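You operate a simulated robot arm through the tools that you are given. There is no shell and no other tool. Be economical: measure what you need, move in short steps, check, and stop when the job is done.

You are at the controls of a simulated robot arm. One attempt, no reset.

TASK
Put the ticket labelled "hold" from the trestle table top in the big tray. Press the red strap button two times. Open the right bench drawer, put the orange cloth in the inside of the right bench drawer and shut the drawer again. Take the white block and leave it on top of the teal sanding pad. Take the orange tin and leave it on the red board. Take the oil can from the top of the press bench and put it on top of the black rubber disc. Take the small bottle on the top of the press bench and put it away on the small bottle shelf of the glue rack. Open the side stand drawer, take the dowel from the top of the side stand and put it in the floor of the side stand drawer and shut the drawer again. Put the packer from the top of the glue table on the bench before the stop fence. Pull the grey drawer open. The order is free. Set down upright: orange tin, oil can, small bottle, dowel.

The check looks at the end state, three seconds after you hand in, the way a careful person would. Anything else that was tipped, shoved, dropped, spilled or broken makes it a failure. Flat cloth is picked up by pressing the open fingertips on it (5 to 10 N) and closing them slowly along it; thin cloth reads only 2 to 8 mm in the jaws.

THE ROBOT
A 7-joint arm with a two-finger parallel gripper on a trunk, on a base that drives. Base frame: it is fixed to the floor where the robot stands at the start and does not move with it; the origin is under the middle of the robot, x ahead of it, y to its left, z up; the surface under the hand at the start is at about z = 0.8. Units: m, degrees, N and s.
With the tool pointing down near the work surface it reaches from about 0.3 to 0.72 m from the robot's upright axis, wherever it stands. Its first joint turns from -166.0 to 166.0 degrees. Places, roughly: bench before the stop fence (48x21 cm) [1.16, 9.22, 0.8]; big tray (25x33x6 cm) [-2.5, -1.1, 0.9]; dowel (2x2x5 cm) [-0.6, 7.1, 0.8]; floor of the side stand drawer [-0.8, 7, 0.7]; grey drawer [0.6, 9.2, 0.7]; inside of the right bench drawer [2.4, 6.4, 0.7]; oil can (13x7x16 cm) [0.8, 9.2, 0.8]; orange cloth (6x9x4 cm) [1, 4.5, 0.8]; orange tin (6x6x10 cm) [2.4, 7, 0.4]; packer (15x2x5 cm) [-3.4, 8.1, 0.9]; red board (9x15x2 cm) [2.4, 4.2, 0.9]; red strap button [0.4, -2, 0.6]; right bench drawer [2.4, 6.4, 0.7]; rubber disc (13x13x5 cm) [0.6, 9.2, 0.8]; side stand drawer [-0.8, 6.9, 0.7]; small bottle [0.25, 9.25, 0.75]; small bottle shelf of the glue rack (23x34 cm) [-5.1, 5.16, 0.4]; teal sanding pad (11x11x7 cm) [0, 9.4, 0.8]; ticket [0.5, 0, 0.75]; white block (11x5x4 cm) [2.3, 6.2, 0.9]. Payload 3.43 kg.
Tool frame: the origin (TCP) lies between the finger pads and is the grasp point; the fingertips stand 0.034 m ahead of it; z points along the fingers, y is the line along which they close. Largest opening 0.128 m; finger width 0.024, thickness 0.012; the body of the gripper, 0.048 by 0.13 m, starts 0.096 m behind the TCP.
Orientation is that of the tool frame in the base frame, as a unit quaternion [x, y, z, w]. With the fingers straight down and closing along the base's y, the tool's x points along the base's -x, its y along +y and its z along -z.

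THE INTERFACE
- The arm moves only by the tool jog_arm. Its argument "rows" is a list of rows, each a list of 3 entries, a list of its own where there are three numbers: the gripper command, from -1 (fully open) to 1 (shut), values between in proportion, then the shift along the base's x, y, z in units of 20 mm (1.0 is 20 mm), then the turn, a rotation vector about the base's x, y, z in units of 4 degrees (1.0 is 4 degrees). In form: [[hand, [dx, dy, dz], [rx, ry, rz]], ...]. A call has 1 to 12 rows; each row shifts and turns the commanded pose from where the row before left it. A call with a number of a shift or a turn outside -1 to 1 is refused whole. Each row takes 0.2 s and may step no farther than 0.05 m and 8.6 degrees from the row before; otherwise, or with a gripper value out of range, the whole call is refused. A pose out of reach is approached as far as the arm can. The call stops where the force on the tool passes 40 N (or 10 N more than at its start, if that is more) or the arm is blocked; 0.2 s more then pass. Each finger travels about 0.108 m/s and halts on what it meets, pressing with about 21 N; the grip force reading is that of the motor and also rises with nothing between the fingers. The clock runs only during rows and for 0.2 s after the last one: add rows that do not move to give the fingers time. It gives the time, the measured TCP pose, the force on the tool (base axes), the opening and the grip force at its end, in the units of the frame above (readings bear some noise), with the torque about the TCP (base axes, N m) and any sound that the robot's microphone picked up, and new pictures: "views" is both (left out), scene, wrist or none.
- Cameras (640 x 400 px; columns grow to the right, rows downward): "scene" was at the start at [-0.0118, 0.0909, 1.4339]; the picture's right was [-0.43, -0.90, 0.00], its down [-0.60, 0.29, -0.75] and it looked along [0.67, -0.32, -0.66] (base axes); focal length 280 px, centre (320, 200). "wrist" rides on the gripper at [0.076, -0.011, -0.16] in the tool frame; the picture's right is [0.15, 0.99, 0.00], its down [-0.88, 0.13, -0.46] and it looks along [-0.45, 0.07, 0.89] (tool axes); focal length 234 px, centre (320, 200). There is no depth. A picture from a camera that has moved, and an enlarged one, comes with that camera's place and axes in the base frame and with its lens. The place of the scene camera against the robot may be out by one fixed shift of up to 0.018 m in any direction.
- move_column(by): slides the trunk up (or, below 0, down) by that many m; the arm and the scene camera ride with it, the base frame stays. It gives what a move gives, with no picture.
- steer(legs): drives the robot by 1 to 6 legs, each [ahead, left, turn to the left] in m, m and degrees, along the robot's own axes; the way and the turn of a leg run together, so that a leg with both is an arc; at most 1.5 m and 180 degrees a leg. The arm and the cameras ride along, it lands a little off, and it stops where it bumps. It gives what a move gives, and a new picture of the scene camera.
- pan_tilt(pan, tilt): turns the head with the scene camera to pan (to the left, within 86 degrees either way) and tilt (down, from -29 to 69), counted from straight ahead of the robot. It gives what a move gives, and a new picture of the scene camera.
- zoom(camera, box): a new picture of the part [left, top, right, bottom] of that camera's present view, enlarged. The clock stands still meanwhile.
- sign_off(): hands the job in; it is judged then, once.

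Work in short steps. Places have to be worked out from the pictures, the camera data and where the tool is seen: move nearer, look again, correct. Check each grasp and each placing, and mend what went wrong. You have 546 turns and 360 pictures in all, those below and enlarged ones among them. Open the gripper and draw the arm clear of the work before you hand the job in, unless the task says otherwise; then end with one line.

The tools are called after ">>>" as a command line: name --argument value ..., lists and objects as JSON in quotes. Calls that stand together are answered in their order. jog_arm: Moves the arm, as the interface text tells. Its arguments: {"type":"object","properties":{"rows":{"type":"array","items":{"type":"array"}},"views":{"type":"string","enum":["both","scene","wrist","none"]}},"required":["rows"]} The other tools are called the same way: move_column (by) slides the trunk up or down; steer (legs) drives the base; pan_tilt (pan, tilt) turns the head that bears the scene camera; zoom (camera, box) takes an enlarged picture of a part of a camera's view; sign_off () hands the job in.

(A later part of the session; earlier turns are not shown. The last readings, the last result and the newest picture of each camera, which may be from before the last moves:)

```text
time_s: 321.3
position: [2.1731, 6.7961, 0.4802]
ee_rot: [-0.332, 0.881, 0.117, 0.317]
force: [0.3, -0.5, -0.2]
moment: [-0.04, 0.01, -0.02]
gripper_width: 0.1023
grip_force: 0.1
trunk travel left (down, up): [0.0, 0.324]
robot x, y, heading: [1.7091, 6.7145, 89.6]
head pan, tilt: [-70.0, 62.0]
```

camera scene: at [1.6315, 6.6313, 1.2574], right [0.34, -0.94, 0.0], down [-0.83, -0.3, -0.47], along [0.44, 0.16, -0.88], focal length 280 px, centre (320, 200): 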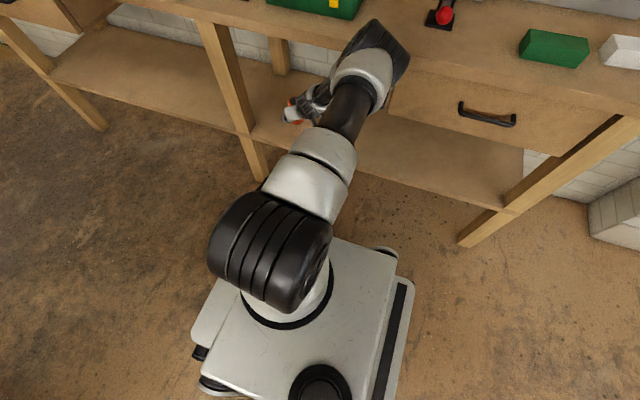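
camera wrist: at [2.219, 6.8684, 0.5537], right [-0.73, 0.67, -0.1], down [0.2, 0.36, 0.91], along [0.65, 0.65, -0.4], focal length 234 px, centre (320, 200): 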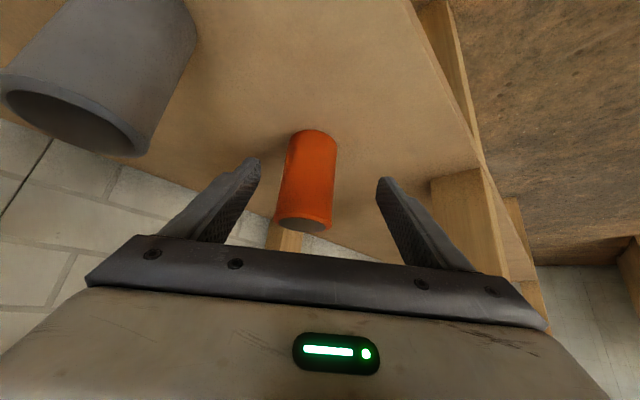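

>>> jog_arm --rows '[[-0.6, [0, -1, 0], [0, 0, 0]], [-0.6, [0, -1, 0], [0, 0, 0]], [-0.6, [-0.5, -0.5, 0], [0, 0, 0]]]' --views "none"

>>> steer --legs '[[0.17, 0, 0]]'

>>> jog_arm --rows '[[-0.6, [0, 0, 0], [0, 0, 0]]]' --views "wrist"

```text
time_s: 322.1
position: [2.1618, 6.748, 0.4788]
ee_rot: [-0.332, 0.881, 0.116, 0.317]
force: [0.6, -0.9, -0.4]
moment: [-0.04, 0.01, 0.02]
gripper_width: 0.1025
grip_force: 0.1
trunk travel left (down, up): [0.0, 0.324]
robot x, y, heading: [1.708, 6.7127, 90.0]
head pan, tilt: [-70.0, 62.0]
```

```text
time_s: 323.5
position: [2.1631, 6.9176, 0.4803]
ee_rot: [-0.332, 0.881, 0.117, 0.317]
force: [0.0, -0.7, -0.3]
moment: [0.0, -0.01, -0.01]
gripper_width: 0.1025
grip_force: 0.0
trunk travel left (down, up): [0.0, 0.324]
robot x, y, heading: [1.7082, 6.882, 89.7]
head pan, tilt: [-70.0, 62.0]
camera scene: at [1.6319, 6.801, 1.2574], right [0.34, -0.94, 0.0], down [-0.83, -0.3, -0.47], along [0.44, 0.16, -0.88], focal length 280 px, centre (320, 200)
```

scene: 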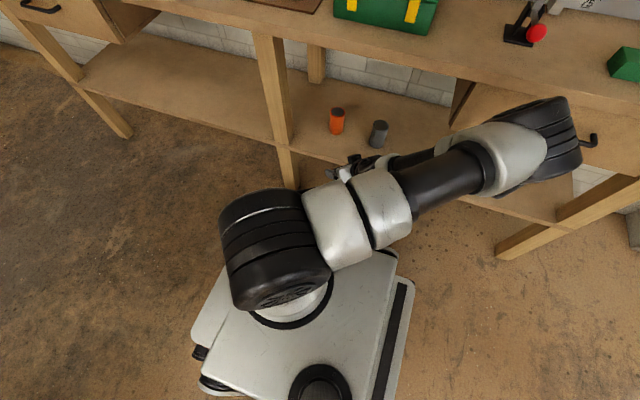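

```text
time_s: 323.9
position: [2.1617, 6.9168, 0.4796]
ee_rot: [-0.332, 0.881, 0.116, 0.317]
force: [-0.3, 0.8, -0.4]
moment: [0.0, -0.01, 0.02]
gripper_width: 0.1024
grip_force: 0.0
trunk travel left (down, up): [0.0, 0.324]
robot x, y, heading: [1.7102, 6.8861, 89.8]
head pan, tilt: [-70.0, 62.0]
camera wrist: at [2.0484, 6.804, 0.5537], right [-0.74, 0.67, -0.1], down [0.2, 0.36, 0.91], along [0.65, 0.65, -0.4], focal length 234 px, centre (320, 200)
```

wrist: 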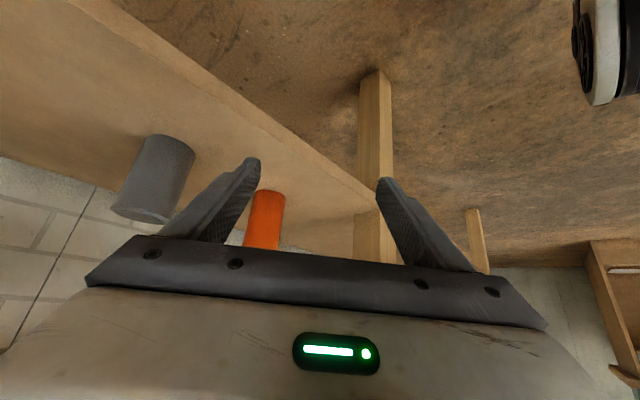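

Recomputing, the leg occupies about x 2.21–2.25, y 7.10–7.14, so there is room. I extend toward the tin.

>>> jog_arm --rows '[[-0.6, [0.98, 0.43, 0], [0, 0, 0]], [-0.6, [0.98, 0.43, 0], [0, 0, 0]], [-0.6, [0.98, 0.43, 0], [0, 0, 0]], [-0.6, [0.98, 0.43, 0], [0, 0, 0]], [-0.6, [0.98, 0.43, 0], [0, 0, 0]], [-0.6, [0.98, 0.43, 0], [0, 0, 0]], [-0.6, [0.98, 0.43, 0], [0, 0, 0]]]'

```text
time_s: 325.5
position: [2.2998, 6.9793, 0.4802]
ee_rot: [-0.332, 0.881, 0.116, 0.317]
force: [-0.3, 0.0, 0.4]
moment: [0.0, 0.03, -0.04]
gripper_width: 0.1024
grip_force: 0.1
trunk travel left (down, up): [0.0, 0.324]
robot x, y, heading: [1.71, 6.8825, 89.8]
head pan, tilt: [-70.0, 62.0]
camera scene: at [1.6318, 6.801, 1.2574], right [0.34, -0.94, 0.0], down [-0.83, -0.3, -0.47], along [0.44, 0.16, -0.88], focal length 280 px, centre (320, 200)
camera wrist: at [2.1866, 6.8652, 0.554], right [-0.74, 0.67, -0.1], down [0.2, 0.36, 0.91], along [0.65, 0.65, -0.4], focal length 234 px, centre (320, 200)
```

scene: 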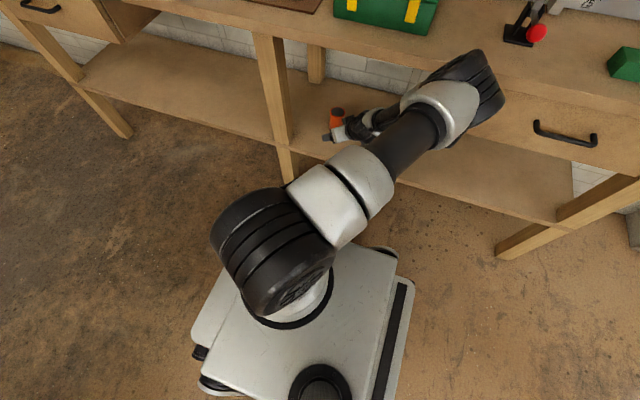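
wrist: 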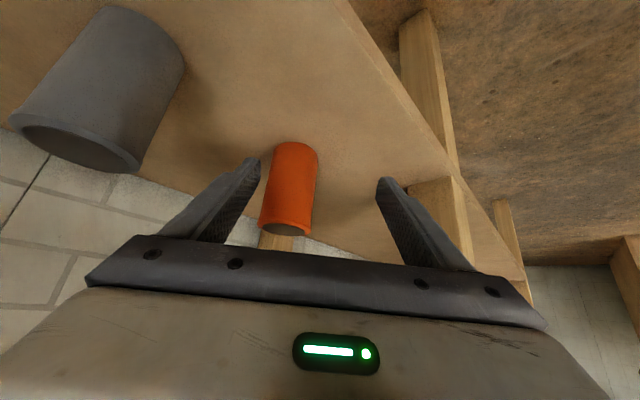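

The tin is at about (2.397, 7.025). I go 6 cm further mostly in x to centre it, watching for any block.

>>> jog_arm --rows '[[-0.6, [0.8, 0.25, 0], [0, 0, 0]], [-0.6, [0.8, 0.25, 0], [0, 0, 0]], [-0.6, [0.8, 0.25, 0], [0, 0, 0]], [-0.6, [0, 0, 0], [0, 0, 0]]]'

```text
time_s: 326.5
position: [2.3475, 6.9924, 0.4798]
ee_rot: [-0.332, 0.881, 0.117, 0.317]
force: [0.4, 1.2, 0.1]
moment: [0.02, 0.01, 0.03]
gripper_width: 0.1024
grip_force: 0.0
trunk travel left (down, up): [0.0, 0.324]
robot x, y, heading: [1.7085, 6.879, 89.6]
head pan, tilt: [-70.0, 62.0]
camera scene: at [1.6319, 6.801, 1.2574], right [0.34, -0.94, 0.0], down [-0.83, -0.3, -0.47], along [0.44, 0.16, -0.88], focal length 280 px, centre (320, 200)
camera wrist: at [2.2336, 6.8792, 0.554], right [-0.74, 0.67, -0.1], down [0.2, 0.36, 0.91], along [0.65, 0.65, -0.4], focal length 234 px, centre (320, 200)
```

scene: 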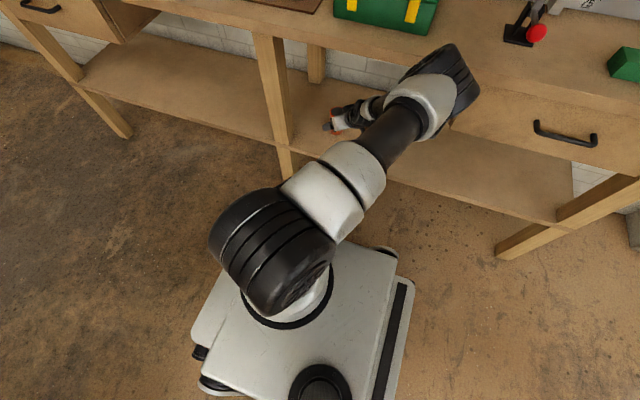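
wrist: 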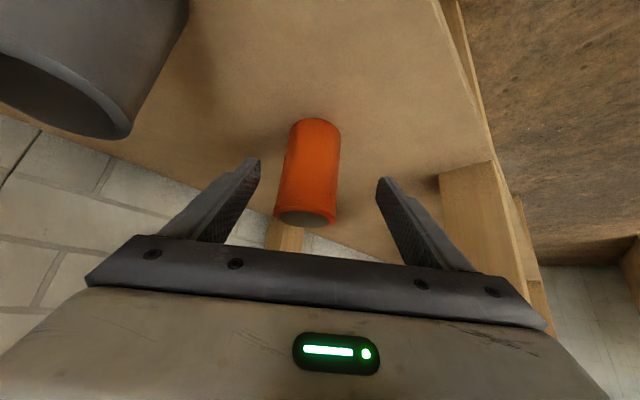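

Nicely centred. I move the last 4–5 cm forward.

>>> jog_arm --rows '[[-0.6, [0.75, 0.55, 0], [0, 0, 0]], [-0.6, [0.75, 0.55, 0], [0, 0, 0]], [-0.6, [0.75, 0.55, 0], [0, 0, 0]], [-0.6, [0, 0, 0], [0, 0, 0]]]'

```text
time_s: 327.5
position: [2.367, 7.0084, 0.4848]
ee_rot: [-0.332, 0.88, 0.119, 0.318]
force: [-0.2, 0.2, 0.0]
moment: [0.0, 0.01, -0.02]
gripper_width: 0.1025
grip_force: 0.1
out of reach, approached as far as the arm can: row 1, 2, 3
trunk travel left (down, up): [0.0, 0.324]
robot x, y, heading: [1.7093, 6.8856, 89.8]
head pan, tilt: [-70.0, 62.0]
camera scene: at [1.6319, 6.801, 1.2574], right [0.34, -0.94, 0.0], down [-0.83, -0.3, -0.47], along [0.44, 0.16, -0.88], focal length 280 px, centre (320, 200)
camera wrist: at [2.252, 6.8949, 0.5588], right [-0.74, 0.67, -0.1], down [0.2, 0.36, 0.91], along [0.64, 0.65, -0.4], focal length 234 px, centre (320, 200)
```

scene: 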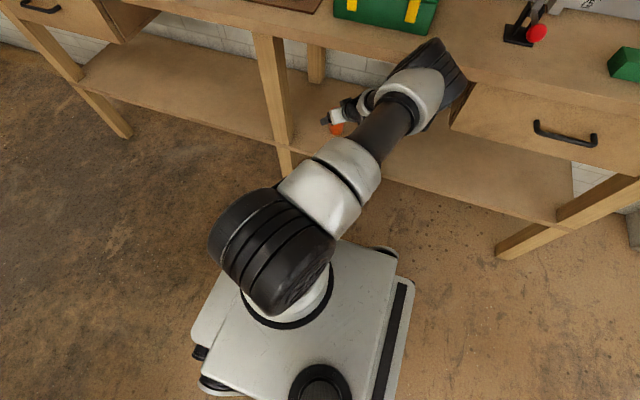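
wrist: 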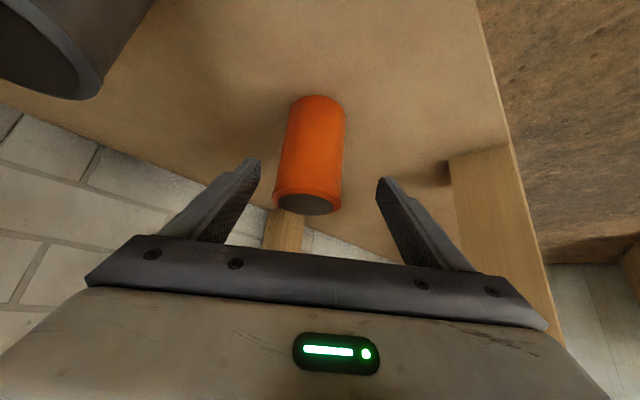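

The tips are still ~2.5 cm short of the tin's centre. I nudge the base 3 cm toward the bench and check.

>>> steer --legs '[[0.01, -0.03, 0]]'

>>> jog_arm --rows '[[-0.6, [0, 0, -0.4], [0, 0, 0]], [-0.6, [0, 0, 0], [0, 0, 0]]]' --views "wrist"

```text
time_s: 328.6
position: [2.3892, 7.0189, 0.4802]
ee_rot: [-0.332, 0.882, 0.12, 0.314]
force: [0.1, -1.1, -0.1]
moment: [0.0, -0.01, 0.0]
gripper_width: 0.1025
grip_force: 0.1
trunk travel left (down, up): [0.0, 0.324]
robot x, y, heading: [1.7387, 6.8884, 90.1]
head pan, tilt: [-70.0, 62.0]
stopped in leg 1: the robot was blocked; the commanded pose is now the measured one
camera scene: at [1.6609, 6.8112, 1.2574], right [0.34, -0.94, 0.0], down [-0.83, -0.3, -0.47], along [0.44, 0.16, -0.88], focal length 280 px, centre (320, 200)
```

scene: 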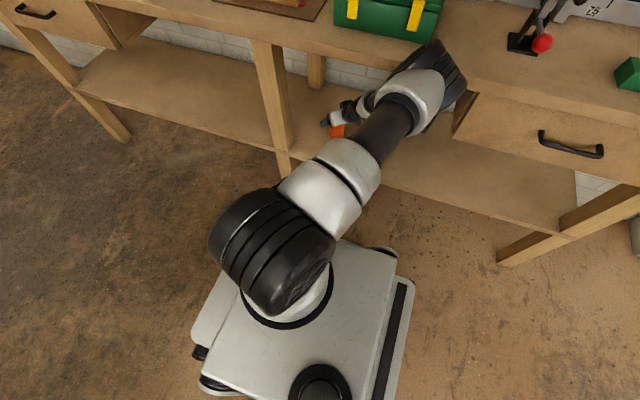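

```text
time_s: 329.2
position: [2.3895, 7.0176, 0.4807]
ee_rot: [-0.332, 0.882, 0.119, 0.313]
force: [0.4, 0.1, -0.7]
moment: [0.01, 0.01, 0.02]
gripper_width: 0.1025
grip_force: 0.0
out of reach, approached as far as the arm can: row 1
trunk travel left (down, up): [0.0, 0.324]
robot x, y, heading: [1.7413, 6.8927, 90.4]
head pan, tilt: [-70.0, 62.0]
camera wrist: at [2.2771, 6.9038, 0.5552], right [-0.74, 0.67, -0.09], down [0.21, 0.36, 0.91], along [0.64, 0.65, -0.41], focal length 234 px, centre (320, 200)
```

wrist: 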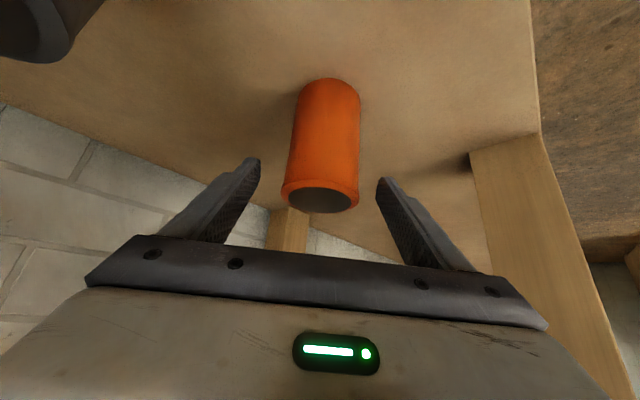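

The elbow met the bench lightly, and the tips are now at the tin's centre line, 2–2.5 cm below its rim. I close slowly.

>>> jog_arm --rows '[[-0.4, [0, 0, 0], [0, 0, 0]], [-0.2, [0, 0, 0], [0, 0, 0]], [0, [0, 0, 0], [0, 0, 0]], [0.1, [0, 0, 0], [0, 0, 0]], [0.2, [0, 0, 0], [0, 0, 0]], [0.3, [0, 0, 0], [0, 0, 0]], [0.3, [0, 0, 0], [0, 0, 0]]]' --views "wrist"

```text
time_s: 330.8
position: [2.3901, 7.0186, 0.48]
ee_rot: [-0.331, 0.882, 0.119, 0.313]
force: [0.4, 1.0, 0.6]
moment: [0.04, -0.07, 0.03]
gripper_width: 0.0592
grip_force: 21.2
trunk travel left (down, up): [0.0, 0.324]
robot x, y, heading: [1.7387, 6.891, 89.8]
head pan, tilt: [-70.0, 62.0]
camera wrist: at [2.2771, 6.9039, 0.5552], right [-0.74, 0.67, -0.09], down [0.21, 0.36, 0.91], along [0.64, 0.65, -0.41], focal length 234 px, centre (320, 200)
```

wrist: 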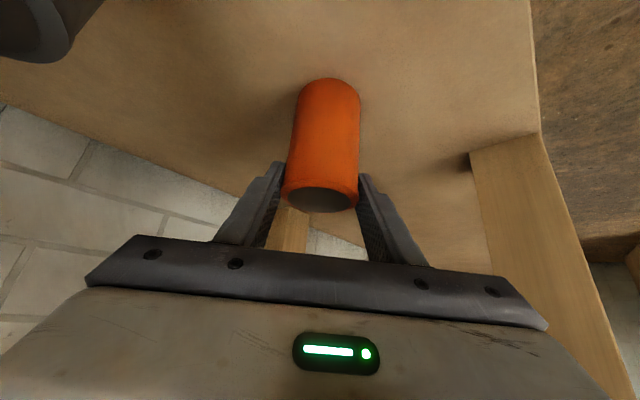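

Full-diameter grip at 59 mm. I lift 20 mm by jog.

>>> jog_arm --rows '[[0.35, [0, 0, 0.4], [0, 0, 0]], [0.35, [0, 0, 0.4], [0, 0, 0]], [0.35, [0, 0, 0.4], [0, 0, 0]], [0.35, [0, 0, 0], [0, 0, 0]]]' --views "wrist"

```text
time_s: 331.8
position: [2.3761, 7.0239, 0.4886]
ee_rot: [-0.331, 0.885, 0.127, 0.301]
force: [0.2, -0.8, -3.2]
moment: [-0.02, -0.01, -0.02]
gripper_width: 0.0592
grip_force: 21.0
trunk travel left (down, up): [0.0, 0.324]
robot x, y, heading: [1.7384, 6.8913, 89.9]
head pan, tilt: [-70.0, 62.0]
camera wrist: at [2.2666, 6.9092, 0.566], right [-0.75, 0.66, -0.06], down [0.24, 0.35, 0.91], along [0.62, 0.66, -0.42], focal length 234 px, centre (320, 200)
```

wrist: 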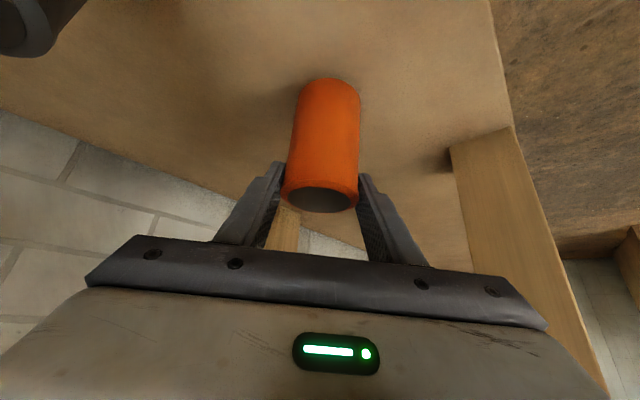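

The tin's weight is on the gripper (-3 N). I back the base off 5 cm to free the elbow, then check.

>>> steer --legs '[[0, 0.05, 0]]'

>>> jog_arm --rows '[[0.35, [0, 0, 0.7], [0, 0, 0]], [0.35, [0, 0, 0.7], [0, 0, 0]], [0.35, [0, 0, 0], [0, 0, 0]]]' --views "wrist"

```text
time_s: 333.0
position: [2.3404, 7.0172, 0.5048]
ee_rot: [-0.332, 0.881, 0.12, 0.314]
force: [-0.4, -0.1, -2.2]
moment: [0.01, -0.04, 0.01]
gripper_width: 0.0591
grip_force: 20.6
trunk travel left (down, up): [0.0, 0.324]
robot x, y, heading: [1.6889, 6.8892, 89.6]
head pan, tilt: [-70.0, 62.0]
camera scene: at [1.6112, 6.8113, 1.2574], right [0.34, -0.94, 0.0], down [-0.83, -0.3, -0.47], along [0.44, 0.16, -0.88], focal length 280 px, centre (320, 200)
```

scene: 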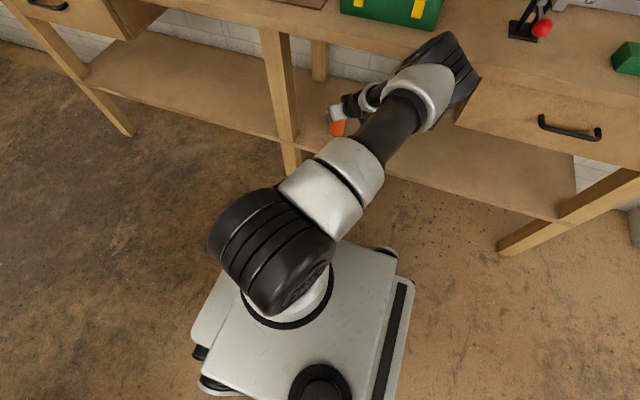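

```text
time_s: 333.8
position: [2.3413, 7.0178, 0.5332]
ee_rot: [-0.331, 0.882, 0.119, 0.313]
force: [-0.3, 0.0, -1.7]
moment: [0.03, -0.02, -0.03]
gripper_width: 0.0593
grip_force: 21.1
trunk travel left (down, up): [0.0, 0.324]
robot x, y, heading: [1.685, 6.8918, 89.8]
head pan, tilt: [-70.0, 62.0]
camera wrist: at [2.2276, 6.9038, 0.6076], right [-0.74, 0.67, -0.09], down [0.21, 0.36, 0.91], along [0.64, 0.65, -0.41], focal length 234 px, centre (320, 200)
```

wrist: 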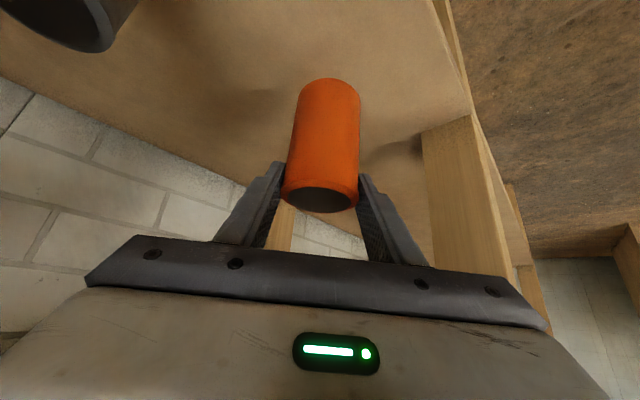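

Held well, upright. I retract it out of the shelf.

>>> jog_arm --rows '[[0.35, [-0.8, -0.6, 0], [0, 0, 0]], [0.35, [-0.8, -0.6, 0], [0, 0, 0]], [0.35, [-0.8, -0.6, 0], [0, 0, 0]], [0.35, [-0.8, -0.6, 0], [0, 0, 0]], [0.35, [-0.8, -0.6, 0], [0, 0, 0]], [0.35, [-0.8, -0.6, 0], [0, 0, 0]], [0.35, [-0.8, -0.6, 0], [0, 0, 0]], [0.35, [-0.8, -0.6, 0], [0, 0, 0]], [0.35, [-0.8, -0.6, 0], [0, 0, 0]], [0.35, [-0.8, -0.6, 0], [0, 0, 0]]]' --views "none"

>>> steer --legs '[[0, 0.35, 0]]'

```text
time_s: 336.0
position: [2.1786, 6.898, 0.5312]
ee_rot: [-0.333, 0.881, 0.12, 0.313]
force: [-0.8, -0.1, -2.5]
moment: [0.01, -0.03, -0.01]
gripper_width: 0.0594
grip_force: 20.6
trunk travel left (down, up): [0.0, 0.324]
robot x, y, heading: [1.6857, 6.8902, 90.3]
head pan, tilt: [-70.0, 62.0]
```

```text
time_s: 339.9
position: [1.832, 6.8979, 0.5309]
ee_rot: [-0.332, 0.882, 0.12, 0.313]
force: [-0.8, -0.1, -2.9]
moment: [0.02, -0.02, 0.0]
gripper_width: 0.0591
grip_force: 21.3
trunk travel left (down, up): [0.0, 0.324]
robot x, y, heading: [1.3435, 6.8933, 89.8]
head pan, tilt: [-70.0, 62.0]
camera scene: at [1.2633, 6.8123, 1.2574], right [0.34, -0.94, 0.0], down [-0.83, -0.3, -0.47], along [0.44, 0.16, -0.88], focal length 280 px, centre (320, 200)
```

scene: 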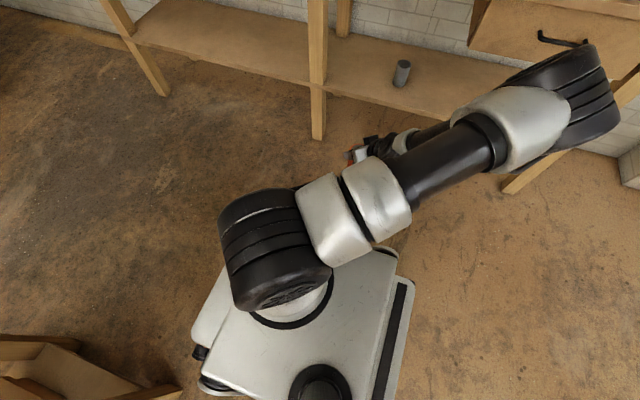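

The tin is out and held. I raise the hand and column for travel, then drive toward the wall bench at y≈4.2 and look.

>>> move_column --by 0.2

>>> jog_arm --rows '[[0.35, [0, -0.5, 1], [0, 0, 0]], [0.35, [0, -0.5, 1], [0, 0, 0]], [0.35, [0, -0.5, 1], [0, 0, 0]], [0.35, [0, -0.5, 1], [0, 0, 0]], [0.35, [0, -0.5, 1], [0, 0, 0]], [0.35, [0, -0.5, 1], [0, 0, 0]], [0.35, [0, -0.5, 1], [0, 0, 0]], [0.35, [0, -0.5, 1], [0, 0, 0]], [0.35, [0, -0.5, 1], [0, 0, 0]], [0.35, [0, -0.5, 1], [0, 0, 0]], [0.35, [0, -0.5, 1], [0, 0, 0]], [0.35, [0, 0, 1], [0, 0, 0]]]' --views "none"

>>> steer --legs '[[-1.4, 0, 0]]'

>>> pan_tilt --pan -86 --tilt 30

```text
time_s: 342.1
position: [1.8316, 6.898, 0.7324]
ee_rot: [-0.331, 0.882, 0.119, 0.314]
force: [0.2, -0.2, -2.0]
moment: [-0.02, -0.01, 0.02]
gripper_width: 0.0592
grip_force: 20.5
trunk travel left (down, up): [-0.2, 0.124]
robot x, y, heading: [1.3394, 6.8912, 89.7]
head pan, tilt: [-70.0, 62.0]
```

```text
time_s: 344.7
position: [1.83, 6.7876, 0.9729]
ee_rot: [-0.331, 0.882, 0.119, 0.314]
force: [-0.4, -0.2, -2.4]
moment: [0.01, 0.07, 0.02]
gripper_width: 0.0592
grip_force: 21.4
trunk travel left (down, up): [-0.2, 0.124]
robot x, y, heading: [1.3437, 6.8922, 89.9]
head pan, tilt: [-70.0, 62.0]
```

```text
time_s: 351.6
position: [1.8081, 5.3999, 0.9725]
ee_rot: [-0.321, 0.886, 0.116, 0.314]
force: [0.7, 0.6, -2.6]
moment: [-0.02, 0.0, 0.02]
gripper_width: 0.0592
grip_force: 20.4
trunk travel left (down, up): [-0.2, 0.124]
robot x, y, heading: [1.3227, 5.5165, 88.3]
head pan, tilt: [-70.0, 62.0]
camera scene: at [1.2421, 5.4366, 1.4574], right [0.32, -0.95, 0.0], down [-0.84, -0.28, -0.47], along [0.45, 0.15, -0.88], focal length 280 px, centre (320, 200)
```

scene: 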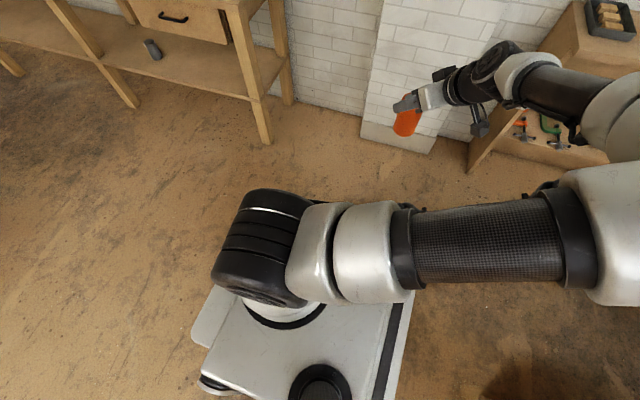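

```text
time_s: 352.5
position: [1.8084, 5.4004, 0.973]
ee_rot: [-0.321, 0.886, 0.115, 0.315]
force: [-0.1, -0.4, -1.8]
moment: [0.03, 0.02, 0.02]
gripper_width: 0.0589
grip_force: 20.7
trunk travel left (down, up): [-0.2, 0.124]
robot x, y, heading: [1.3202, 5.5137, 88.6]
head pan, tilt: [-85.9, 30.0]
camera scene: at [1.2715, 5.4202, 1.5017], right [0.05, -1.0, 0.0], down [-0.5, -0.02, -0.87], along [0.86, 0.04, -0.5], focal length 280 px, centre (320, 200)
```

scene: 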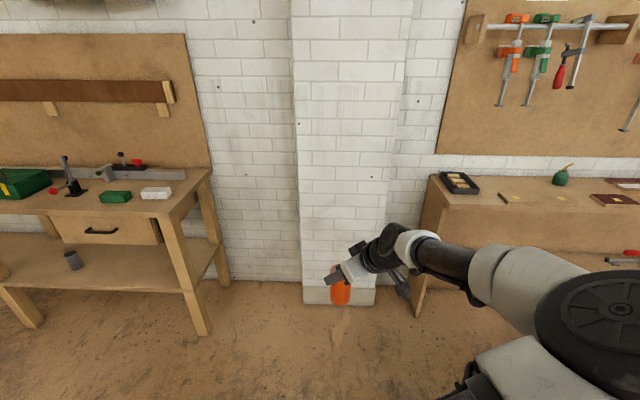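

The red board appears on the wall bench near (2.35, 4.24). I zoom.

>>> zoom --camera "scene" --box '[420, 140, 640, 280]'

```text
2.86 times, centred on (530, 210) of scene
camera zoom: at [1.2715, 5.4202, 1.5017], right [0.05, -1.0, 0.0], down [-0.5, -0.02, -0.87], along [0.86, 0.04, -0.5], focal length 801 px, centre (-280, 171)
```

zoom: 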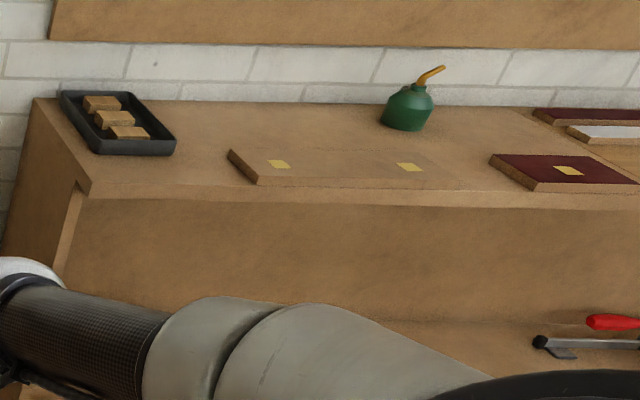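

I must raise the tin above the bench-top height (its bottom is 10.5 cm below TCP) before driving along the wall bench.

>>> move_column --by 0.1

>>> jog_arm --rows '[[0.35, [0, 0, 1], [0, 0, 0]], [0.35, [0, 0, 1], [0, 0, 0]], [0.35, [0, 0, 0.5], [0, 0, 0]]]' --views "none"

>>> steer --legs '[[0, -0.35, 1.5], [-0.95, 0, 0]]'

```text
time_s: 353.9
position: [1.809, 5.4003, 1.0723]
ee_rot: [-0.321, 0.886, 0.116, 0.315]
force: [-0.6, 0.1, -2.7]
moment: [0.0, 0.0, -0.01]
gripper_width: 0.0585
grip_force: 21.0
trunk travel left (down, up): [-0.3, 0.024]
robot x, y, heading: [1.3194, 5.5138, 88.4]
head pan, tilt: [-85.9, 30.0]
```

```text
time_s: 354.7
position: [1.8078, 5.4009, 1.1225]
ee_rot: [-0.321, 0.886, 0.117, 0.315]
force: [1.0, -0.6, -2.7]
moment: [0.01, -0.01, 0.03]
gripper_width: 0.0592
grip_force: 21.4
trunk travel left (down, up): [-0.3, 0.024]
robot x, y, heading: [1.3213, 5.5143, 88.8]
head pan, tilt: [-85.9, 30.0]
```

```text
time_s: 363.2
position: [2.1674, 4.4501, 1.1236]
ee_rot: [-0.34, 0.879, 0.122, 0.312]
force: [0.1, -0.5, -2.2]
moment: [0.0, 0.02, 0.01]
gripper_width: 0.0591
grip_force: 21.3
trunk travel left (down, up): [-0.3, 0.024]
robot x, y, heading: [1.6777, 4.5417, 91.1]
head pan, tilt: [-85.9, 30.0]
camera scene: at [1.6285, 4.4462, 1.6017], right [0.09, -1.0, 0.0], down [-0.5, -0.04, -0.87], along [0.86, 0.08, -0.5], focal length 280 px, centre (320, 200)
```

scene: 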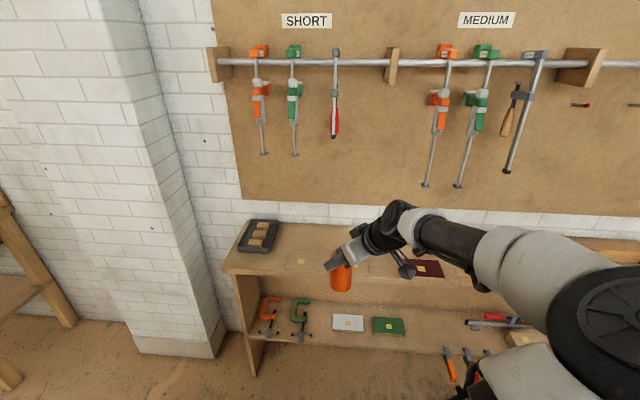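

The maroon board is at about (2.37, 4.14). I drive 0.33 m further back and 0.1 m closer.

>>> steer --legs '[[-0.33, -0.1, -1]]'

>>> pan_tilt --pan -86 --tilt 48

>>> jog_arm --rows '[[0.35, [0, 0, 0], [0, 0, 0]]]' --views "wrist"

```text
time_s: 365.4
position: [2.2702, 4.1183, 1.1232]
ee_rot: [-0.333, 0.881, 0.12, 0.313]
force: [0.8, -0.1, -2.3]
moment: [0.03, 0.04, 0.04]
gripper_width: 0.0588
grip_force: 21.0
trunk travel left (down, up): [-0.3, 0.024]
robot x, y, heading: [1.7791, 4.2199, 90.1]
head pan, tilt: [-85.9, 30.0]
camera scene: at [1.7332, 4.1232, 1.6017], right [0.07, -1.0, 0.0], down [-0.5, -0.04, -0.87], along [0.86, 0.06, -0.5], focal length 280 px, centre (320, 200)
```

scene: 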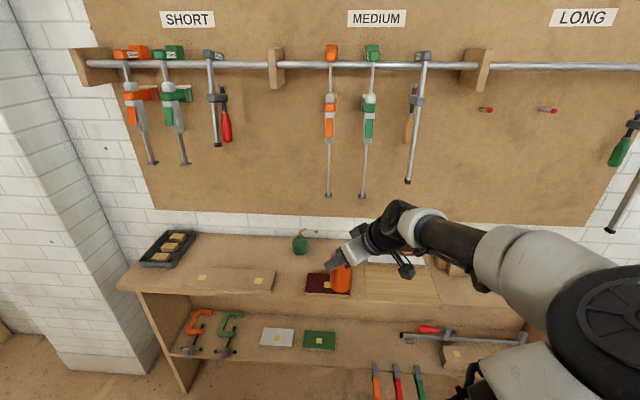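

```text
time_s: 366.2
position: [2.2711, 4.1189, 1.1224]
ee_rot: [-0.334, 0.881, 0.12, 0.313]
force: [0.3, 1.0, -2.2]
moment: [-0.01, -0.02, -0.02]
gripper_width: 0.0588
grip_force: 20.9
trunk travel left (down, up): [-0.3, 0.024]
robot x, y, heading: [1.7788, 4.2231, 90.3]
head pan, tilt: [-85.9, 48.0]
camera scene: at [1.7215, 4.1226, 1.575], right [0.07, -1.0, 0.0], down [-0.74, -0.06, -0.67], along [0.67, 0.05, -0.74], focal length 280 px, centre (320, 200)
```

scene: 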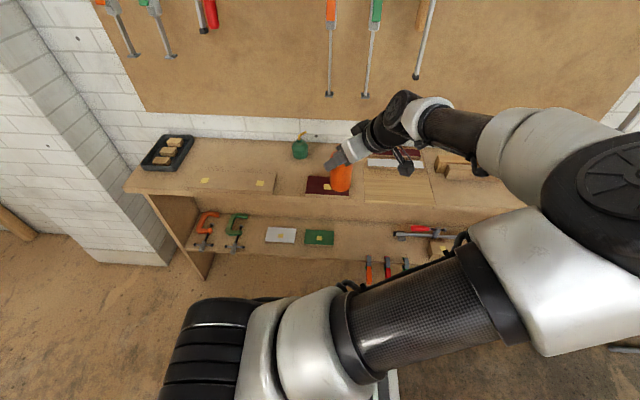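

```text
time_s: 366.6
position: [2.2707, 4.1185, 1.1233]
ee_rot: [-0.335, 0.881, 0.12, 0.312]
force: [0.6, 0.2, -2.2]
moment: [-0.01, -0.01, 0.01]
gripper_width: 0.0588
grip_force: 21.1
trunk travel left (down, up): [-0.3, 0.024]
robot x, y, heading: [1.7819, 4.2214, 90.1]
head pan, tilt: [-85.9, 48.0]
camera wrist: at [2.1588, 4.0042, 1.1979], right [-0.74, 0.66, -0.09], down [0.21, 0.36, 0.91], along [0.64, 0.66, -0.41], focal length 234 px, centre (320, 200)
```

wrist: 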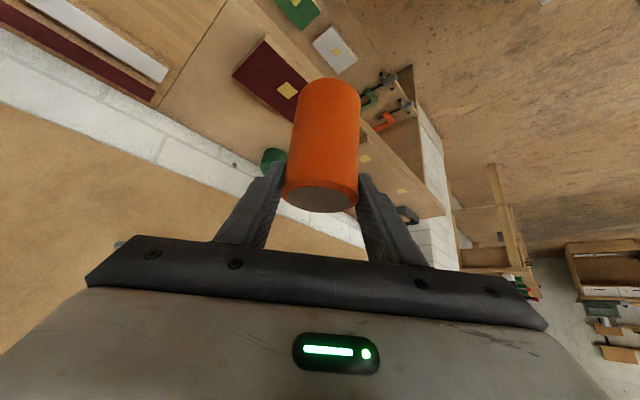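

>>> zoom --camera "scene" --box '[250, 120, 450, 245]'

```text
3.20 times, centred on (350, 182) of scene
camera zoom: at [1.7215, 4.1226, 1.5749], right [0.07, -1.0, 0.0], down [-0.74, -0.06, -0.67], along [0.67, 0.05, -0.74], focal length 897 px, centre (224, 256)
```

zoom: 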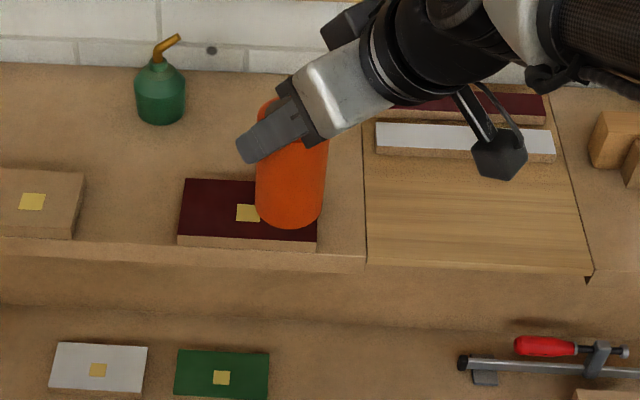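

Board centre from both cameras: (2.376, 4.143); TCP target (2.364, 4.131). I move over and lower.

>>> jog_arm --rows '[[0.35, [0.94, 0.13, 0], [0, 0, 0]], [0.35, [0.94, 0.13, 0], [0, 0, 0]], [0.35, [0.94, 0.13, 0], [0, 0, 0]], [0.35, [0.94, 0.13, 0], [0, 0, 0]], [0.35, [0.94, 0.13, 0], [0, 0, 0]], [0.35, [0, 0, -1], [0, 0, 0]], [0.35, [0, 0, -1], [0, 0, 0]], [0.35, [0, 0, -1], [0, 0, 0]], [0.35, [0, 0, 0], [0, 0, 0]]]'

```text
time_s: 368.6
position: [2.3646, 4.1308, 1.0634]
ee_rot: [-0.335, 0.881, 0.12, 0.313]
force: [0.3, -0.1, -3.3]
moment: [-0.02, -0.02, 0.01]
gripper_width: 0.059
grip_force: 20.9
trunk travel left (down, up): [-0.3, 0.024]
robot x, y, heading: [1.7809, 4.2183, 90.2]
head pan, tilt: [-85.9, 48.0]
camera scene: at [1.7216, 4.1226, 1.575], right [0.07, -1.0, 0.0], down [-0.74, -0.06, -0.67], along [0.67, 0.05, -0.74], focal length 280 px, centre (320, 200)
camera wrist: at [2.252, 4.0158, 1.138], right [-0.74, 0.66, -0.09], down [0.21, 0.36, 0.91], along [0.64, 0.66, -0.41], focal length 234 px, centre (320, 200)
```

scene: 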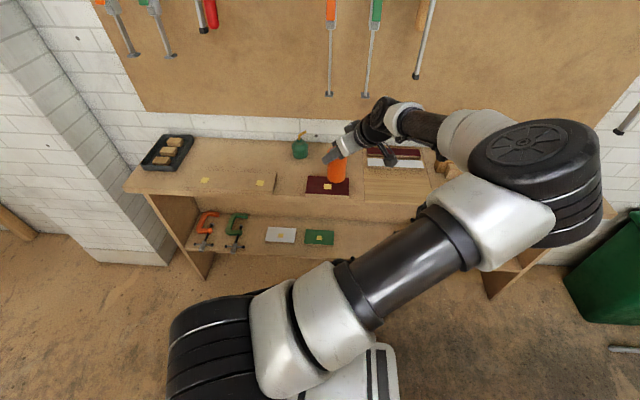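
wrist: 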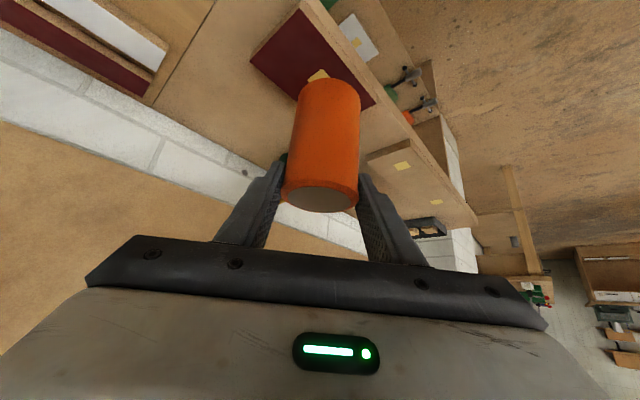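

>>> zoom --camera "scene" --box '[290, 130, 380, 210]'

>>> jog_arm --rows '[[0.35, [0, 0, -0.5], [0, 0, 0]], [0.35, [0, 0, -0.4], [0, 0, 0]], [0.35, [0, 0, 0], [0, 0, 0]]]' --views "none"

```text
5.00 times, centred on (335, 170) of scene
camera zoom: at [1.7216, 4.1226, 1.575], right [0.07, -1.0, 0.0], down [-0.74, -0.06, -0.67], along [0.67, 0.05, -0.74], focal length 1401 px, centre (245, 350)
```

zoom: 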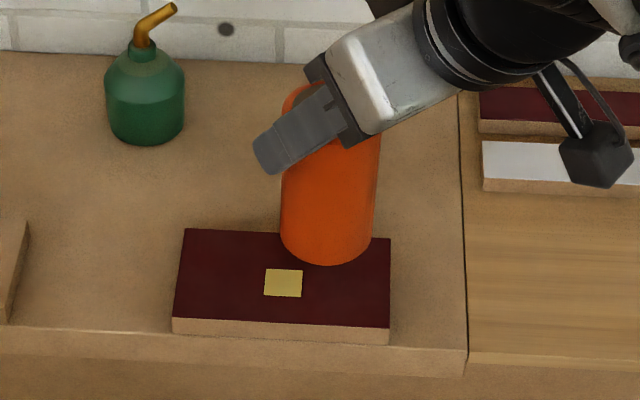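

```text
time_s: 369.4
position: [2.3643, 4.1301, 1.0453]
ee_rot: [-0.334, 0.881, 0.12, 0.313]
force: [0.3, 0.1, -3.2]
moment: [0.0, 0.04, 0.02]
gripper_width: 0.0587
grip_force: 20.9
trunk travel left (down, up): [-0.3, 0.024]
robot x, y, heading: [1.7812, 4.2212, 90.2]
head pan, tilt: [-85.9, 48.0]
```

Relative to the sticker the tin sits about 2 cm toward -y, so I shift +20 mm in y, then lower to contact.

>>> jog_arm --rows '[[0.35, [0, 1, 0], [0, 0, 0]], [0.35, [0, 0, -0.3], [0, 0, 0]], [0.35, [0, 0, -0.2], [0, 0, 0]], [0.35, [0, 0, 0], [0, 0, 0]]]' --views "none"

>>> zoom --camera "scene" --box '[290, 130, 380, 210]'

```text
time_s: 370.4
position: [2.3638, 4.1527, 1.035]
ee_rot: [-0.333, 0.881, 0.119, 0.313]
force: [-0.4, 0.3, -3.4]
moment: [-0.01, 0.02, 0.02]
gripper_width: 0.0591
grip_force: 20.9
trunk travel left (down, up): [-0.3, 0.024]
robot x, y, heading: [1.7794, 4.2204, 90.3]
head pan, tilt: [-85.9, 48.0]
```

```text
5.00 times, centred on (335, 170) of scene
camera zoom: at [1.7216, 4.1227, 1.575], right [0.07, -1.0, 0.0], down [-0.74, -0.06, -0.67], along [0.67, 0.05, -0.74], focal length 1401 px, centre (245, 350)
```

zoom: 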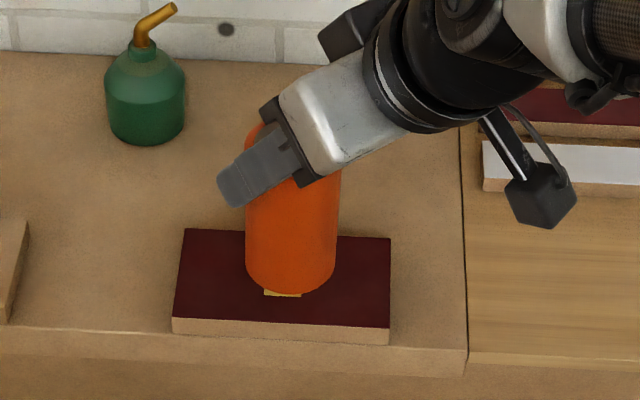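

Centred on the board now. I lower gently to contact.

>>> jog_arm --rows '[[0.35, [0, 0, -0.15], [0, 0, 0]], [0.35, [0, 0, -0.15], [0, 0, 0]], [0.35, [0, 0, 0], [0, 0, 0]]]' --views "none"

>>> jog_arm --rows '[[0.35, [0, 0, -0.1], [0, 0, 0]], [0.35, [0, 0, -0.1], [0, 0, 0]], [0.35, [0, 0, 0], [0, 0, 0]]]' --views "none"

```text
time_s: 371.2
position: [2.3646, 4.1517, 1.0287]
ee_rot: [-0.334, 0.881, 0.12, 0.312]
force: [-0.5, 0.4, -2.6]
moment: [-0.04, -0.01, 0.05]
gripper_width: 0.0588
grip_force: 20.9
trunk travel left (down, up): [-0.3, 0.024]
robot x, y, heading: [1.7785, 4.2169, 90.0]
head pan, tilt: [-85.9, 48.0]
```

```text
time_s: 372.0
position: [2.3649, 4.1516, 1.0239]
ee_rot: [-0.335, 0.881, 0.12, 0.312]
force: [0.5, -0.6, -2.0]
moment: [0.01, 0.01, 0.02]
gripper_width: 0.0591
grip_force: 21.3
trunk travel left (down, up): [-0.3, 0.024]
robot x, y, heading: [1.7794, 4.2197, 90.1]
head pan, tilt: [-85.9, 48.0]
```

>>> jog_arm --rows '[[0.35, [0, 0, -0.1], [0, 0, 0]], [0.35, [0, 0, -0.1], [0, 0, 0]], [0.35, [0, 0, 0], [0, 0, 0]]]' --views "none"

>>> jog_arm --rows '[[0.35, [0, 0, -0.1], [0, 0, 0]], [0.35, [0, 0, -0.1], [0, 0, 0]], [0.35, [0, 0, 0], [0, 0, 0]]]' --views "none"

```text
time_s: 372.8
position: [2.3643, 4.1517, 1.0209]
ee_rot: [-0.334, 0.881, 0.12, 0.312]
force: [0.0, 0.2, -2.8]
moment: [0.02, 0.01, -0.03]
gripper_width: 0.0588
grip_force: 21.2
trunk travel left (down, up): [-0.3, 0.024]
robot x, y, heading: [1.7819, 4.2168, 90.3]
head pan, tilt: [-85.9, 48.0]
```

```text
time_s: 373.6
position: [2.3651, 4.1515, 1.0162]
ee_rot: [-0.334, 0.881, 0.12, 0.313]
force: [0.1, 0.7, -2.8]
moment: [0.02, 0.0, 0.0]
gripper_width: 0.0591
grip_force: 21.4
trunk travel left (down, up): [-0.3, 0.024]
robot x, y, heading: [1.782, 4.2186, 90.0]
head pan, tilt: [-85.9, 48.0]
```

>>> zoom --camera "scene" --box '[290, 130, 380, 210]'

>>> jog_arm --rows '[[0.35, [0, 0, -0.1], [0, 0, 0]], [0.35, [0, 0, -0.1], [0, 0, 0]], [0.35, [0, 0, 0], [0, 0, 0]]]' --views "none"

```text
5.00 times, centred on (335, 170) of scene
camera zoom: at [1.7216, 4.1226, 1.5749], right [0.07, -1.0, 0.0], down [-0.74, -0.06, -0.67], along [0.67, 0.05, -0.74], focal length 1401 px, centre (245, 350)
```

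zoom: 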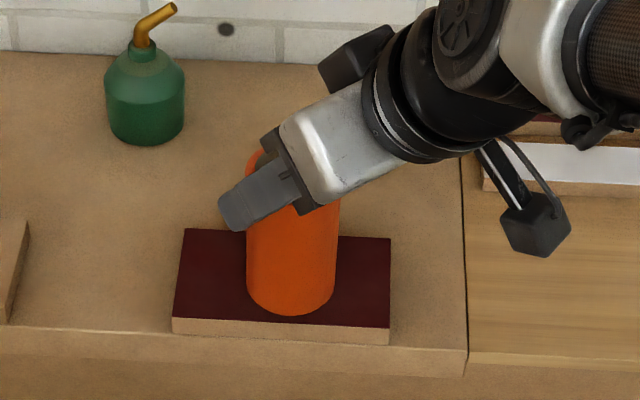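

```text
time_s: 374.4
position: [2.3638, 4.1522, 1.0114]
ee_rot: [-0.334, 0.881, 0.12, 0.312]
force: [0.3, -0.8, -2.3]
moment: [0.02, -0.01, 0.0]
gripper_width: 0.0591
grip_force: 21.3
trunk travel left (down, up): [-0.3, 0.024]
robot x, y, heading: [1.7798, 4.2201, 90.3]
head pan, tilt: [-85.9, 48.0]
```

The tin is drifting toward the board's front edge as it lowers, so I shift +12 mm in x and continue.

>>> jog_arm --rows '[[0.35, [0.6, 0, 0], [0, 0, 0]], [0.35, [0, 0, -0.1], [0, 0, 0]], [0.35, [0, 0, -0.1], [0, 0, 0]], [0.35, [0, 0, 0], [0, 0, 0]]]' --views "none"

>>> jog_arm --rows '[[0.35, [0, 0, -0.1], [0, 0, 0]], [0.35, [0, 0, -0.1], [0, 0, 0]], [0.35, [0, 0, 0], [0, 0, 0]]]' --views "none"

>>> zoom --camera "scene" --box '[290, 130, 380, 210]'

```text
time_s: 375.4
position: [2.3774, 4.1523, 1.0081]
ee_rot: [-0.334, 0.881, 0.12, 0.312]
force: [0.4, -0.3, -3.0]
moment: [0.0, 0.03, -0.01]
gripper_width: 0.0589
grip_force: 21.5
trunk travel left (down, up): [-0.3, 0.024]
robot x, y, heading: [1.7787, 4.2191, 90.0]
head pan, tilt: [-85.9, 48.0]
```

```text
time_s: 376.2
position: [2.3767, 4.1517, 1.0033]
ee_rot: [-0.335, 0.881, 0.12, 0.312]
force: [1.1, 0.5, -1.8]
moment: [-0.01, 0.0, -0.01]
gripper_width: 0.059
grip_force: 20.4
trunk travel left (down, up): [-0.3, 0.024]
robot x, y, heading: [1.7796, 4.2203, 90.1]
head pan, tilt: [-85.9, 48.0]
```

```text
5.00 times, centred on (335, 170) of scene
camera zoom: at [1.7216, 4.1226, 1.5749], right [0.07, -1.0, 0.0], down [-0.74, -0.06, -0.67], along [0.67, 0.05, -0.74], focal length 1401 px, centre (245, 350)
```

zoom: 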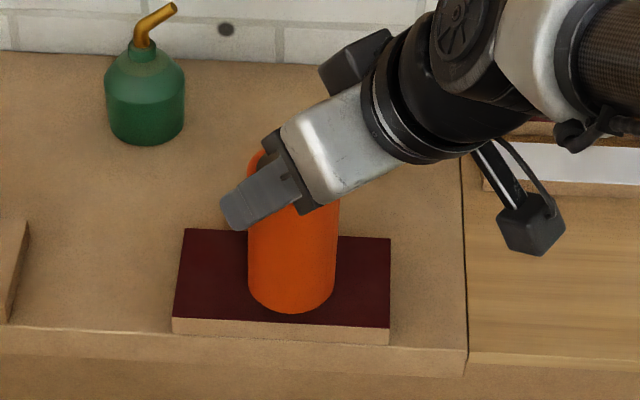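

>>> jog_arm --rows '[[0.35, [0, 0, -0.15], [0, 0, 0]], [0.35, [0, 0, -0.15], [0, 0, 0]], [0.35, [0, 0, 0], [0, 0, 0]]]' --views "none"

>>> jog_arm --rows '[[0.35, [0.15, 0, -0.15], [0, 0, 0]], [0.35, [0, 0, -0.15], [0, 0, 0]], [0.35, [0, 0, 0], [0, 0, 0]]]' --views "none"

```text
time_s: 377.0
position: [2.3765, 4.1522, 0.9983]
ee_rot: [-0.334, 0.881, 0.119, 0.312]
force: [0.1, 0.5, -2.3]
moment: [-0.02, 0.02, 0.0]
gripper_width: 0.0591
grip_force: 21.3
trunk travel left (down, up): [-0.3, 0.024]
robot x, y, heading: [1.7825, 4.2228, 89.9]
head pan, tilt: [-85.9, 48.0]
```

```text
time_s: 377.8
position: [2.3796, 4.1523, 0.9923]
ee_rot: [-0.334, 0.881, 0.12, 0.313]
force: [0.3, -0.1, -2.5]
moment: [-0.01, -0.01, 0.02]
gripper_width: 0.0587
grip_force: 20.4
trunk travel left (down, up): [-0.3, 0.024]
robot x, y, heading: [1.7794, 4.222, 90.1]
head pan, tilt: [-85.9, 48.0]
```

>>> zoom --camera "scene" --box '[290, 130, 380, 210]'

>>> jog_arm --rows '[[0.35, [0.1, 0, -0.15], [0, 0, 0]], [0.35, [0, 0, -0.15], [0, 0, 0]], [0.35, [0, 0, 0], [0, 0, 0]]]' --views "none"

```text
5.00 times, centred on (335, 170) of scene
camera zoom: at [1.7215, 4.1226, 1.5749], right [0.07, -1.0, 0.0], down [-0.74, -0.06, -0.67], along [0.67, 0.05, -0.74], focal length 1401 px, centre (245, 350)
```

zoom: 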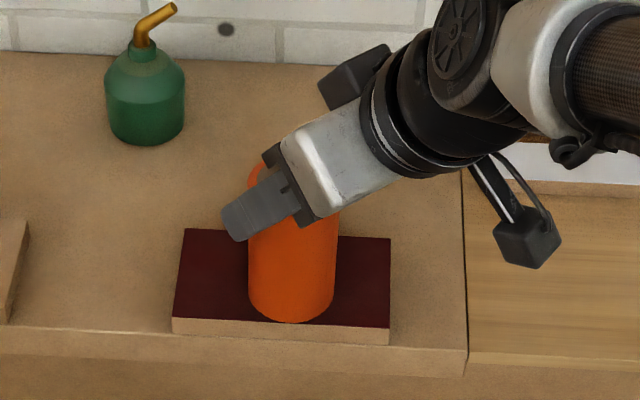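

```text
time_s: 378.6
position: [2.3816, 4.1516, 0.9872]
ee_rot: [-0.334, 0.881, 0.12, 0.312]
force: [0.5, 0.6, -2.2]
moment: [-0.06, 0.0, 0.0]
gripper_width: 0.059
grip_force: 20.8
trunk travel left (down, up): [-0.3, 0.024]
robot x, y, heading: [1.78, 4.221, 90.2]
head pan, tilt: [-85.9, 48.0]
```

>>> jog_arm --rows '[[0.35, [0.8, 0, 0], [0, 0, 0]], [0.35, [0, 0, -0.15], [0, 0, 0]], [0.35, [0, 0, -0.15], [0, 0, 0]], [0.35, [0, 0, 0], [0, 0, 0]]]' --views "none"

>>> jog_arm --rows '[[0.35, [0, 0, -0.15], [0, 0, 0]], [0.35, [0, 0, -0.15], [0, 0, 0]], [0.35, [0, 0, 0], [0, 0, 0]]]' --views "none"

>>> zoom --camera "scene" --box '[290, 130, 380, 210]'

```text
time_s: 379.6
position: [2.3971, 4.1526, 0.9811]
ee_rot: [-0.334, 0.881, 0.12, 0.312]
force: [-0.4, 0.9, -2.2]
moment: [-0.03, 0.04, -0.03]
gripper_width: 0.0591
grip_force: 21.4
trunk travel left (down, up): [-0.3, 0.024]
robot x, y, heading: [1.7789, 4.2201, 90.4]
head pan, tilt: [-85.9, 48.0]
```

```text
time_s: 380.4
position: [2.3979, 4.1523, 0.9751]
ee_rot: [-0.334, 0.881, 0.12, 0.313]
force: [-0.2, 0.3, -2.2]
moment: [0.02, -0.05, 0.0]
gripper_width: 0.0589
grip_force: 21.6
trunk travel left (down, up): [-0.3, 0.024]
robot x, y, heading: [1.7791, 4.2184, 90.4]
head pan, tilt: [-85.9, 48.0]
```

```text
5.00 times, centred on (335, 170) of scene
camera zoom: at [1.7216, 4.1226, 1.575], right [0.07, -1.0, 0.0], down [-0.74, -0.06, -0.67], along [0.67, 0.05, -0.74], focal length 1401 px, centre (245, 350)
```

zoom: 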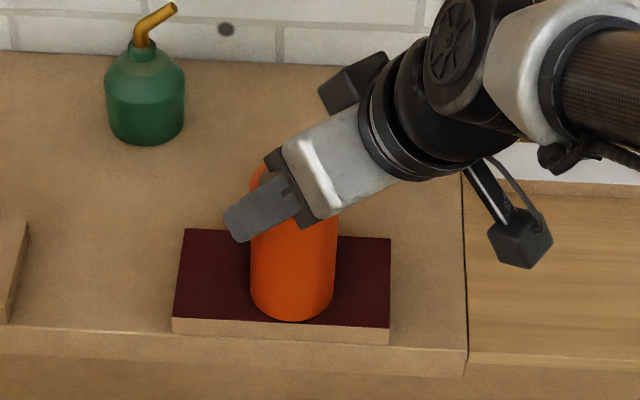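

>>> zoom --camera "wrist" --box '[220, 0, 440, 140]'

```text
2.86 times, centred on (330, 70) of wrist
camera zoom: at [2.286, 4.037, 1.0498], right [-0.74, 0.66, -0.09], down [0.21, 0.36, 0.91], along [0.64, 0.66, -0.41], focal length 669 px, centre (291, 571)
```

zoom: 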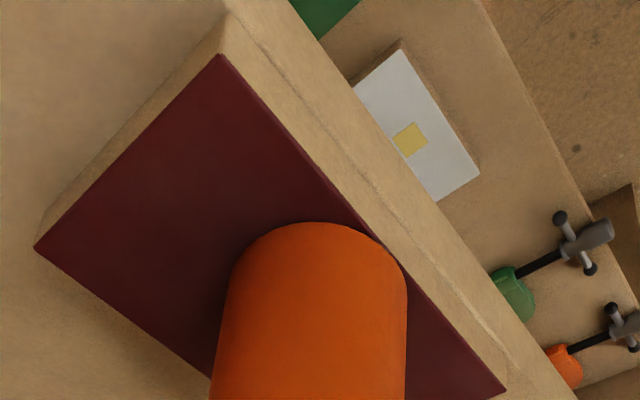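

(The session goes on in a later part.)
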